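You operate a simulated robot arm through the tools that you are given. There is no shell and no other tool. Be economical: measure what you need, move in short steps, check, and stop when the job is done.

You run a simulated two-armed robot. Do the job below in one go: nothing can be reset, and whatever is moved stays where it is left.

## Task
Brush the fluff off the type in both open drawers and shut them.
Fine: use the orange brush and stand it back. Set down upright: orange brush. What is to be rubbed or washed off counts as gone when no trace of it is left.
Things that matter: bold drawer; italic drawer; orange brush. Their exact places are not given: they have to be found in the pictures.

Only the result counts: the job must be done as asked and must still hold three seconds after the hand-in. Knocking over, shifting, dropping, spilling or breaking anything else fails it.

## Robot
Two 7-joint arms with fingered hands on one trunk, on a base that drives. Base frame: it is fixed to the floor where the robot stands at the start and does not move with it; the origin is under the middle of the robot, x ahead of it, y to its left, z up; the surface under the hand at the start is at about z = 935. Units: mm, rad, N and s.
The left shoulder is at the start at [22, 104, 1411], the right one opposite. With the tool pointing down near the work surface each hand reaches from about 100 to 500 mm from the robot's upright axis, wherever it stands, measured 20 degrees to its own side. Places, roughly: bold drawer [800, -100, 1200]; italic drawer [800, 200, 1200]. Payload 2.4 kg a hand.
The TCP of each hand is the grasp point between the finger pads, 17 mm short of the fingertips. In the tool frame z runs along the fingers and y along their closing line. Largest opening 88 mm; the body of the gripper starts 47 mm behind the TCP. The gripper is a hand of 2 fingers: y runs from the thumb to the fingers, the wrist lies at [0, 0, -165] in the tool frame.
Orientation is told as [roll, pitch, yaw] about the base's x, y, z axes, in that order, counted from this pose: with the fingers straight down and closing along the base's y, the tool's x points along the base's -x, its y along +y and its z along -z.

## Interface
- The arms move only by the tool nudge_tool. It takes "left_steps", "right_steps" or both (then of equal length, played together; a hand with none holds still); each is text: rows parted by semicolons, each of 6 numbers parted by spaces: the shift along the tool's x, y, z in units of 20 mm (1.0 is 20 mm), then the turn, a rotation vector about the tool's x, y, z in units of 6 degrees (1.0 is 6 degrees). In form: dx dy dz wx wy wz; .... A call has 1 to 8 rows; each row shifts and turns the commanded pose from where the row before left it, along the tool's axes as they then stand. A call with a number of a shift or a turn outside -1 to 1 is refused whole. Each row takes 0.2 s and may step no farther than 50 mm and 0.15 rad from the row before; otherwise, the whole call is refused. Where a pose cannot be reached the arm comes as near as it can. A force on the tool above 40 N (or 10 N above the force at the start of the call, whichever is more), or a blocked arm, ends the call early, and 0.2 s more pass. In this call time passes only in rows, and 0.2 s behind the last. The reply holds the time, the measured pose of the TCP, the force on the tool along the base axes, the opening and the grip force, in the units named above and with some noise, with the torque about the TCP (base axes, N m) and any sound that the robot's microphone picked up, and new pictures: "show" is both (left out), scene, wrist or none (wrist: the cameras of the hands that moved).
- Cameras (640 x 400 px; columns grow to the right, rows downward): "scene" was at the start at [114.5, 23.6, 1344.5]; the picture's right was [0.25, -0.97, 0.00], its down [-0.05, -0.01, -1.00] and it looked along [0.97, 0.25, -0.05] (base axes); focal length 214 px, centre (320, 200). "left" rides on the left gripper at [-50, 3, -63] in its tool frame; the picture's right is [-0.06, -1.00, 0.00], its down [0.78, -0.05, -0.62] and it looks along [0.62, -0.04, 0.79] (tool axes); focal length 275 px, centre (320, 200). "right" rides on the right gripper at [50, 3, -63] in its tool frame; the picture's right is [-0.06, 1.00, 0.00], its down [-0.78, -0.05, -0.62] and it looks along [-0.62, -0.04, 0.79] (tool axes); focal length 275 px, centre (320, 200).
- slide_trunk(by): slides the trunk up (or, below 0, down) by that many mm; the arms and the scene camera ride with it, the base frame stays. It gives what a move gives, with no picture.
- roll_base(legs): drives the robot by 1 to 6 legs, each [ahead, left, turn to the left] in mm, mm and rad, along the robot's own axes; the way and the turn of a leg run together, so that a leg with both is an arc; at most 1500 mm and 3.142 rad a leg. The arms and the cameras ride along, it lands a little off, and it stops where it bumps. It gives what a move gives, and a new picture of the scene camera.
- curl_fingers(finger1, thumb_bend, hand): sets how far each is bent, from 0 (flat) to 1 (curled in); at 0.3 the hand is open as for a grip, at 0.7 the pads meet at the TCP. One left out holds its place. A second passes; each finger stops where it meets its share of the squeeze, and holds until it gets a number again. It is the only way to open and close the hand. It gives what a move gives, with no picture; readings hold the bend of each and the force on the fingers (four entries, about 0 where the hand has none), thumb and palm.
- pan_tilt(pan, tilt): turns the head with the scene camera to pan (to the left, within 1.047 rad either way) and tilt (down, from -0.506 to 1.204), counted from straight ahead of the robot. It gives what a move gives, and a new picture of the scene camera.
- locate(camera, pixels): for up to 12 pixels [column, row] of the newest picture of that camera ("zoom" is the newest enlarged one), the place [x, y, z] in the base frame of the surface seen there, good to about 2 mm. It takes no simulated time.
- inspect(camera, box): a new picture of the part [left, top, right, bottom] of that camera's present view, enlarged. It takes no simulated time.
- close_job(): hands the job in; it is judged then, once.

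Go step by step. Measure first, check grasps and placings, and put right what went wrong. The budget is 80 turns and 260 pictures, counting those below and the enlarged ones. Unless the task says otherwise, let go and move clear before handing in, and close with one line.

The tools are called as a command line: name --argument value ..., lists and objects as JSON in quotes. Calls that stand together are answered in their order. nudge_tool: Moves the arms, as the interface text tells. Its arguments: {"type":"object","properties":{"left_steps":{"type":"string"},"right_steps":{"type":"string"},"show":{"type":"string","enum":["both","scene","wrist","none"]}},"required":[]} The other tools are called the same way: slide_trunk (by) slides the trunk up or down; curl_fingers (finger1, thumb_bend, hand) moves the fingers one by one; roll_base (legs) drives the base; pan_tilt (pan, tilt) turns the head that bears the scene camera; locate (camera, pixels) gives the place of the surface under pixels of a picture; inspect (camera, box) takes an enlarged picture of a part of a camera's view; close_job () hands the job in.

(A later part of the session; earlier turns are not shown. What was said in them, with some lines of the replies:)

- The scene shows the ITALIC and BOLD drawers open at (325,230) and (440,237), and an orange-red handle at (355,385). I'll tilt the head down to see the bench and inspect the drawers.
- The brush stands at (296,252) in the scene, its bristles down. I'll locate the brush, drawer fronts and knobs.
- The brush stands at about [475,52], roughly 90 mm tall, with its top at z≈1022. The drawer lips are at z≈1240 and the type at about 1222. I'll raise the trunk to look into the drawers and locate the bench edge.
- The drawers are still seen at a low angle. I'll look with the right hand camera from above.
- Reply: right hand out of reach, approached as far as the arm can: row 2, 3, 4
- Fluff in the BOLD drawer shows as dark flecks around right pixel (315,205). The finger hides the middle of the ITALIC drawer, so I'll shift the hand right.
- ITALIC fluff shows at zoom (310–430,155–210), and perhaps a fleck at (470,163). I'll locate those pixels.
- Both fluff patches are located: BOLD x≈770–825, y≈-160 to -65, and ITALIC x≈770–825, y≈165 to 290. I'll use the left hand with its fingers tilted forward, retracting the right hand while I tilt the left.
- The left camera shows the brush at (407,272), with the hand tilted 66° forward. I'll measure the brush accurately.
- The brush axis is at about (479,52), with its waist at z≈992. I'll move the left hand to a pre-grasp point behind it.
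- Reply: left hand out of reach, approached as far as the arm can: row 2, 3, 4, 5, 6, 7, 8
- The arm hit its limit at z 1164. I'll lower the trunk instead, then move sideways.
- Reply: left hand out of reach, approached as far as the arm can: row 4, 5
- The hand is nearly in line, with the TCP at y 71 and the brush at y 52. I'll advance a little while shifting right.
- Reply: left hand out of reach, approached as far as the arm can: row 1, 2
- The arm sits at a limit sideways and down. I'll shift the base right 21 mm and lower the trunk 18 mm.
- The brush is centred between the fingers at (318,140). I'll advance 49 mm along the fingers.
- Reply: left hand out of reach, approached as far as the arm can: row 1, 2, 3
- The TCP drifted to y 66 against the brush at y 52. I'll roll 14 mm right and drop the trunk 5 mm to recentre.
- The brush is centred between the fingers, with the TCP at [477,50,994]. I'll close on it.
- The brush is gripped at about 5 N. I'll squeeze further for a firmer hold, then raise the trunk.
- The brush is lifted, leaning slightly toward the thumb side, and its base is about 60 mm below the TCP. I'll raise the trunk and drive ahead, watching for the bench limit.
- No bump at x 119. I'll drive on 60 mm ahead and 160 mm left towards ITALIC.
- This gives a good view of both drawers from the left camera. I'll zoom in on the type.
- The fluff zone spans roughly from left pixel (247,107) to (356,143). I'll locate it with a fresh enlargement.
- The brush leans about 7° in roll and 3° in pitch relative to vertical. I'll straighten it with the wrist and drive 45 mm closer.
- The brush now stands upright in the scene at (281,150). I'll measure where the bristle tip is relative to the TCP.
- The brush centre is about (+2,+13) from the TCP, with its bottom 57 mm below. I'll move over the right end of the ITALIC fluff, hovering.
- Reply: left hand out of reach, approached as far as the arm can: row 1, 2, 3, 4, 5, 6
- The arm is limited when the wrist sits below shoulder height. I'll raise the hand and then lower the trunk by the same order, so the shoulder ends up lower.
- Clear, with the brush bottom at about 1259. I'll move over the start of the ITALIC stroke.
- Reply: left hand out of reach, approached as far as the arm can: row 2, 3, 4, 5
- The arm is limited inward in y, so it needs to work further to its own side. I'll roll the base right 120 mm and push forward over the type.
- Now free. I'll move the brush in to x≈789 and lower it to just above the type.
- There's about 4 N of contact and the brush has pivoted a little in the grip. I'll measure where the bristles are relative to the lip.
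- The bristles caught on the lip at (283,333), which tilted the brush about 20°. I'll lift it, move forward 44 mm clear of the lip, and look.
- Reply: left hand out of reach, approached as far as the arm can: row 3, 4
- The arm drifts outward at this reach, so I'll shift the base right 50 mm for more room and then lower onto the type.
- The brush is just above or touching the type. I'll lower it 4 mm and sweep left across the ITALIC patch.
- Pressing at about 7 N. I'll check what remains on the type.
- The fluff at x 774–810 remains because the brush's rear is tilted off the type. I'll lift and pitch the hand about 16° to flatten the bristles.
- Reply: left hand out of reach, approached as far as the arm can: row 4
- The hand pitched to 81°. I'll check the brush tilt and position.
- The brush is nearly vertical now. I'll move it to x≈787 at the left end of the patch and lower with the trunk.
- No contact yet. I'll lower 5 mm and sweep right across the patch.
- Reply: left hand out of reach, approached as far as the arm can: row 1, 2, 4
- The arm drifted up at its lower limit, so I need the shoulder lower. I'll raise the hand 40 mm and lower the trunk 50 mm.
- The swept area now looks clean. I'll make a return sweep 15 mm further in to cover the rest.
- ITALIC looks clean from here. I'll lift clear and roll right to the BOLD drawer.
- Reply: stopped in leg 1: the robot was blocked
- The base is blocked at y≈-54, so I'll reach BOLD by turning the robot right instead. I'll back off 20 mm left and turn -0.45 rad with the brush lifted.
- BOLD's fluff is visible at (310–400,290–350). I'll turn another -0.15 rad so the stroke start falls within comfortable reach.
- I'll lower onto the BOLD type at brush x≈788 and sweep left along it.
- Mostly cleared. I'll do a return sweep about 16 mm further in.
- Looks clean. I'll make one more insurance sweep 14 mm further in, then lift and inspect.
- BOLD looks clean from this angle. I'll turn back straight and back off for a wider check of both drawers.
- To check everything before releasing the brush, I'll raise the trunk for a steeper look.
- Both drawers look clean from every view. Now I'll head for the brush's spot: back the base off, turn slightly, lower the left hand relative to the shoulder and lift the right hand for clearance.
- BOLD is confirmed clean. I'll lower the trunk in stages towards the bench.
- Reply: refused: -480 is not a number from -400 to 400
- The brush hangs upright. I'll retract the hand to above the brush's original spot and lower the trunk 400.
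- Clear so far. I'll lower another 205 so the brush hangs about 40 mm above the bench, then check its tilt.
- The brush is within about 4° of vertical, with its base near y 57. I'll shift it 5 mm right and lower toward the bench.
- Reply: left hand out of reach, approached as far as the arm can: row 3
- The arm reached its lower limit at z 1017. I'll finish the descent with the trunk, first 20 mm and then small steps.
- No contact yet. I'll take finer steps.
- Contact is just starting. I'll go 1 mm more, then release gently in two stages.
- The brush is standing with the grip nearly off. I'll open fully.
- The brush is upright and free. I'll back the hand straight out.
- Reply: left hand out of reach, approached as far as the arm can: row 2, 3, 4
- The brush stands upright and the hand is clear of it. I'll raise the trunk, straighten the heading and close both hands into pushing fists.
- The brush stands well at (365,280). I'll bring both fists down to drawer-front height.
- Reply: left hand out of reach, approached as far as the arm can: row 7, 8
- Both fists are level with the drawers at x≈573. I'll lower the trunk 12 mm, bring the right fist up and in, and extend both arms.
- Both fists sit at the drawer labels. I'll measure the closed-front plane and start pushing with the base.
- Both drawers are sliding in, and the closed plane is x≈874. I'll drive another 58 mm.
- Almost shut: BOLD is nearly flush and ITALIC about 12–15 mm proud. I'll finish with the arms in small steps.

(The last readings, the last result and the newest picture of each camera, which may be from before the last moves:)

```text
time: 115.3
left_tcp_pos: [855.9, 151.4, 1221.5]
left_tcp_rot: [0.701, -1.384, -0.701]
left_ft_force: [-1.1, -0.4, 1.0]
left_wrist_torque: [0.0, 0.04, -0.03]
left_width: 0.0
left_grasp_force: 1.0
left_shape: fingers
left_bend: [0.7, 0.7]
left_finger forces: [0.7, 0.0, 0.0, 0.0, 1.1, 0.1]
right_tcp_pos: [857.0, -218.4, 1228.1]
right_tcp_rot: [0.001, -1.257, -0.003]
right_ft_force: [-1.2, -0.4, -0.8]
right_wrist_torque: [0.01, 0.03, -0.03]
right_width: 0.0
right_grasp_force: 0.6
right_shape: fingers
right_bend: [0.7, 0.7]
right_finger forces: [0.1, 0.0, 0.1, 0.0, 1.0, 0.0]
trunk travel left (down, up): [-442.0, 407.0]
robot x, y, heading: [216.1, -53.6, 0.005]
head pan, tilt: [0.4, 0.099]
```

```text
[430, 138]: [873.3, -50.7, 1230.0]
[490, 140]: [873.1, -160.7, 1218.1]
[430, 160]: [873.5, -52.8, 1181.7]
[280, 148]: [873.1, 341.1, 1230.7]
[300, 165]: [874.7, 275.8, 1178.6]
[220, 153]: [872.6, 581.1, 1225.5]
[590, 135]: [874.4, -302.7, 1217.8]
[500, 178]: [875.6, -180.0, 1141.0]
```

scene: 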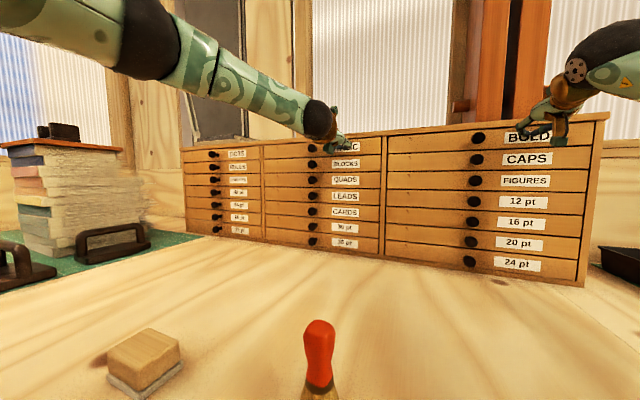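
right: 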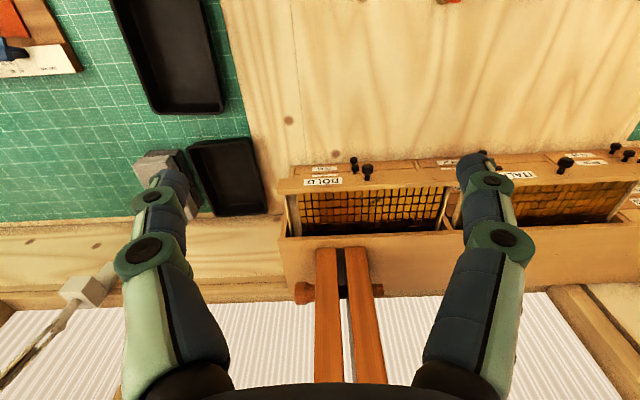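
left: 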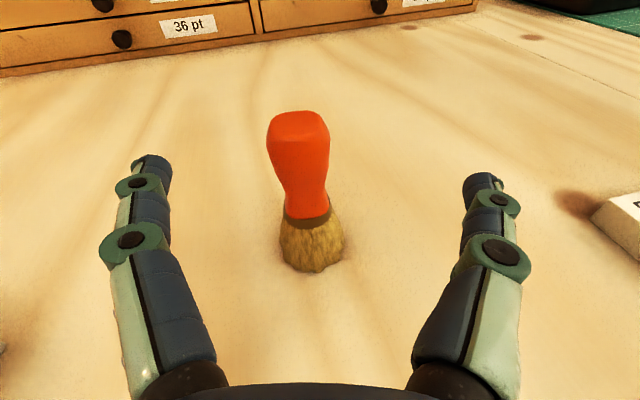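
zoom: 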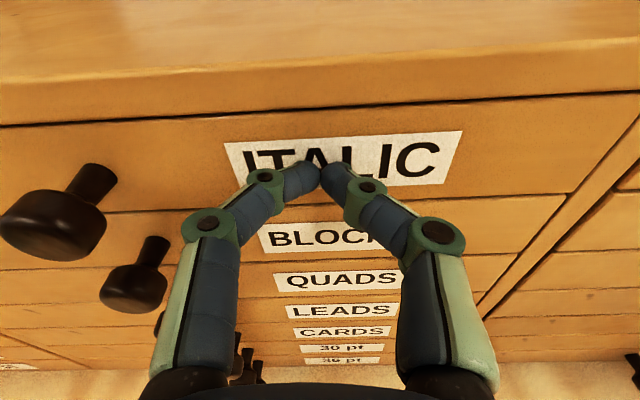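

Both fronts read x≈873, flush with their neighbours. I'll press 3 mm more to make sure they are seated, then pull back.

nudge_tool --left_steps "-0.023 0 0.15 0 0 0;-0.023 0 0.15 0 0 0" --right_steps "-0.046 0 0.14 0 0 0;-0.046 0 0.14 0 0 0" --show "none"

roll_base --legs '[[-120, 0, 0]]'

pan_tilt --pan 0.05 --tilt 0.3

inspect --camera "left" --box '[0, 0, 640, 400]'

```text
time: 115.9
left_tcp_pos: [856.2, 150.5, 1223.3]
left_tcp_rot: [0.707, -1.385, -0.711]
left_ft_force: [-15.5, 0.0, -5.7]
left_wrist_torque: [0.01, 0.06, -0.03]
left_width: 0.1
left_grasp_force: 8.1
left_shape: fingers
left_bend: [0.72, 0.71]
left_finger forces: [6.6, 0.0, 0.0, 0.1, 10.0, 0.0]
right_tcp_pos: [856.7, -218.9, 1228.8]
right_tcp_rot: [0.003, -1.259, -0.002]
right_ft_force: [-17.1, -1.6, -6.4]
right_wrist_torque: [0.01, 0.16, -0.1]
right_width: 0.0
right_grasp_force: 9.3
right_shape: fingers
right_bend: [0.71, 0.71]
right_finger forces: [5.8, 0.1, 0.0, 0.0, 12.5, 0.1]
trunk travel left (down, up): [-442.0, 407.0]
robot x, y, heading: [221.0, -51.1, 0.005]
head pan, tilt: [0.4, 0.099]
```

```text
time: 117.1
left_tcp_pos: [740.0, 150.3, 1221.9]
left_tcp_rot: [0.702, -1.384, -0.704]
left_ft_force: [0.1, -0.1, -0.3]
left_wrist_torque: [0.01, -0.01, 0.01]
left_width: 0.0
left_grasp_force: 0.0
left_shape: fingers
left_bend: [0.7, 0.7]
left_finger forces: [0.1, 0.0, 0.0, 0.0, 0.0, 0.0]
right_tcp_pos: [739.9, -219.4, 1228.2]
right_tcp_rot: [0.0, -1.257, 0.0]
right_ft_force: [0.8, -0.3, 0.1]
right_wrist_torque: [-0.01, 0.0, 0.01]
right_width: 0.1
right_grasp_force: 0.0
right_shape: fingers
right_bend: [0.7, 0.7]
right_finger forces: [0.0, 0.0, 0.1, 0.0, 0.0, 0.1]
trunk travel left (down, up): [-442.0, 407.0]
robot x, y, heading: [93.9, -50.3, -0.0]
head pan, tilt: [0.4, 0.099]
```

scene: 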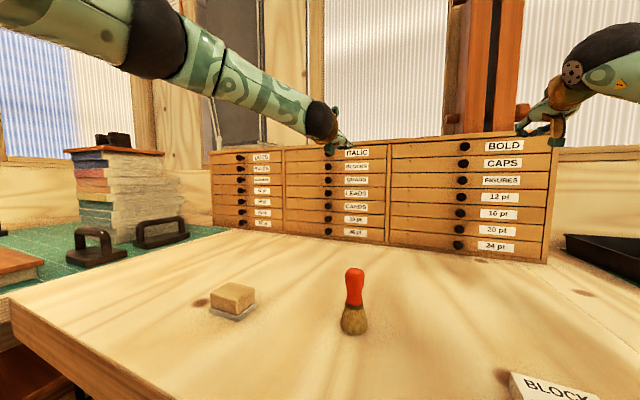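

```text
time: 117.9
left_tcp_pos: [741.4, 150.8, 1221.1]
left_tcp_rot: [0.698, -1.382, -0.699]
left_ft_force: [0.3, 0.8, -0.1]
left_wrist_torque: [0.01, 0.0, -0.01]
left_width: 0.2
left_grasp_force: 0.1
left_shape: fingers
left_bend: [0.7, 0.7]
left_finger forces: [0.0, 0.0, 0.1, 0.0, 0.0, 0.0]
right_tcp_pos: [741.4, -219.9, 1227.6]
right_tcp_rot: [0.001, -1.257, -0.003]
right_ft_force: [-0.6, 0.0, 1.7]
right_wrist_torque: [-0.01, 0.0, -0.01]
right_width: 0.2
right_grasp_force: 0.1
right_shape: fingers
right_bend: [0.7, 0.7]
right_finger forces: [0.0, 0.0, 0.0, 0.0, 0.0, 0.1]
trunk travel left (down, up): [-442.0, 407.0]
robot x, y, heading: [97.6, -54.5, 0.001]
head pan, tilt: [0.051, 0.3]
```

scene: 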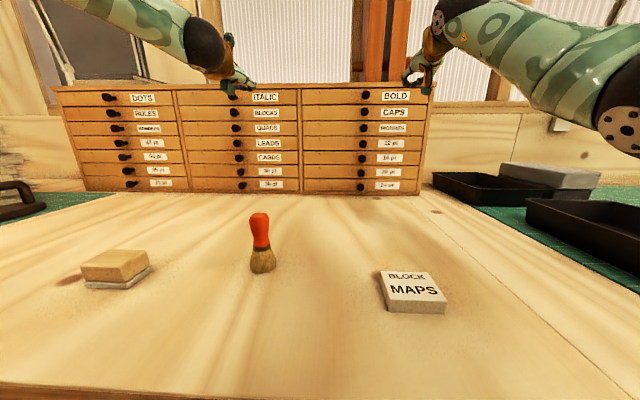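

```text
1.00 times, centred on (320, 200) of left (not enlarged: the box is as wide or as high as the picture)
```

zoom: 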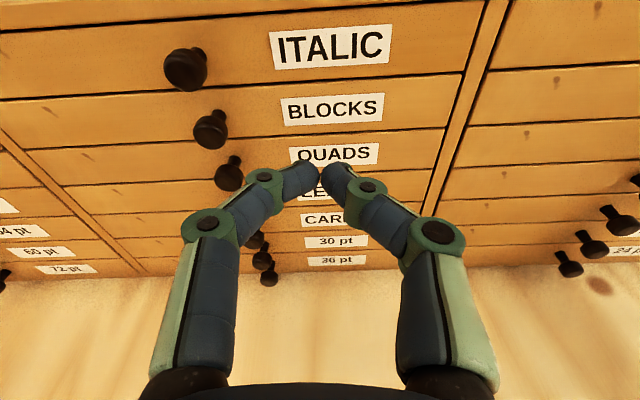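

Both drawers are shut flush. A final check of the brush's stance and position.

locate --camera "scene" --pixels '[[259, 217], [260, 235], [262, 248], [263, 268], [115, 265], [405, 285]]'

inspect --camera "scene" --box '[220, 200, 300, 280]'

```text
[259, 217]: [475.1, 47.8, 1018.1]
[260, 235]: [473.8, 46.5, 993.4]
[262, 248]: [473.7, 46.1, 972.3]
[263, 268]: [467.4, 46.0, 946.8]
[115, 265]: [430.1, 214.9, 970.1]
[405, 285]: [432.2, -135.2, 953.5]
```

```text
5.00 times, centred on (260, 240) of scene
```

zoom: 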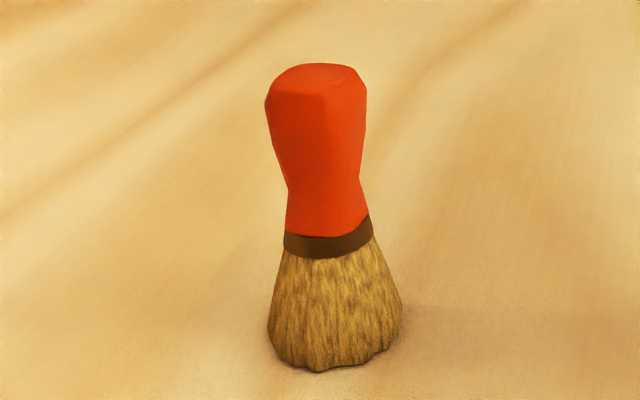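

The brush stands upright at about (483,47), a few mm from where it started. Both drawers are shut, and both hands are clear of everything.

close_job

```text
The job is handed in.
```

I brushed the fluff off the type in the ITALIC and BOLD drawers and pushed both shut, flush with the drawers beside them. No trace of fluff showed in my last pictures of the type. The orange brush is standing upright again within about 6 mm of its old spot, and I've handed the job in.
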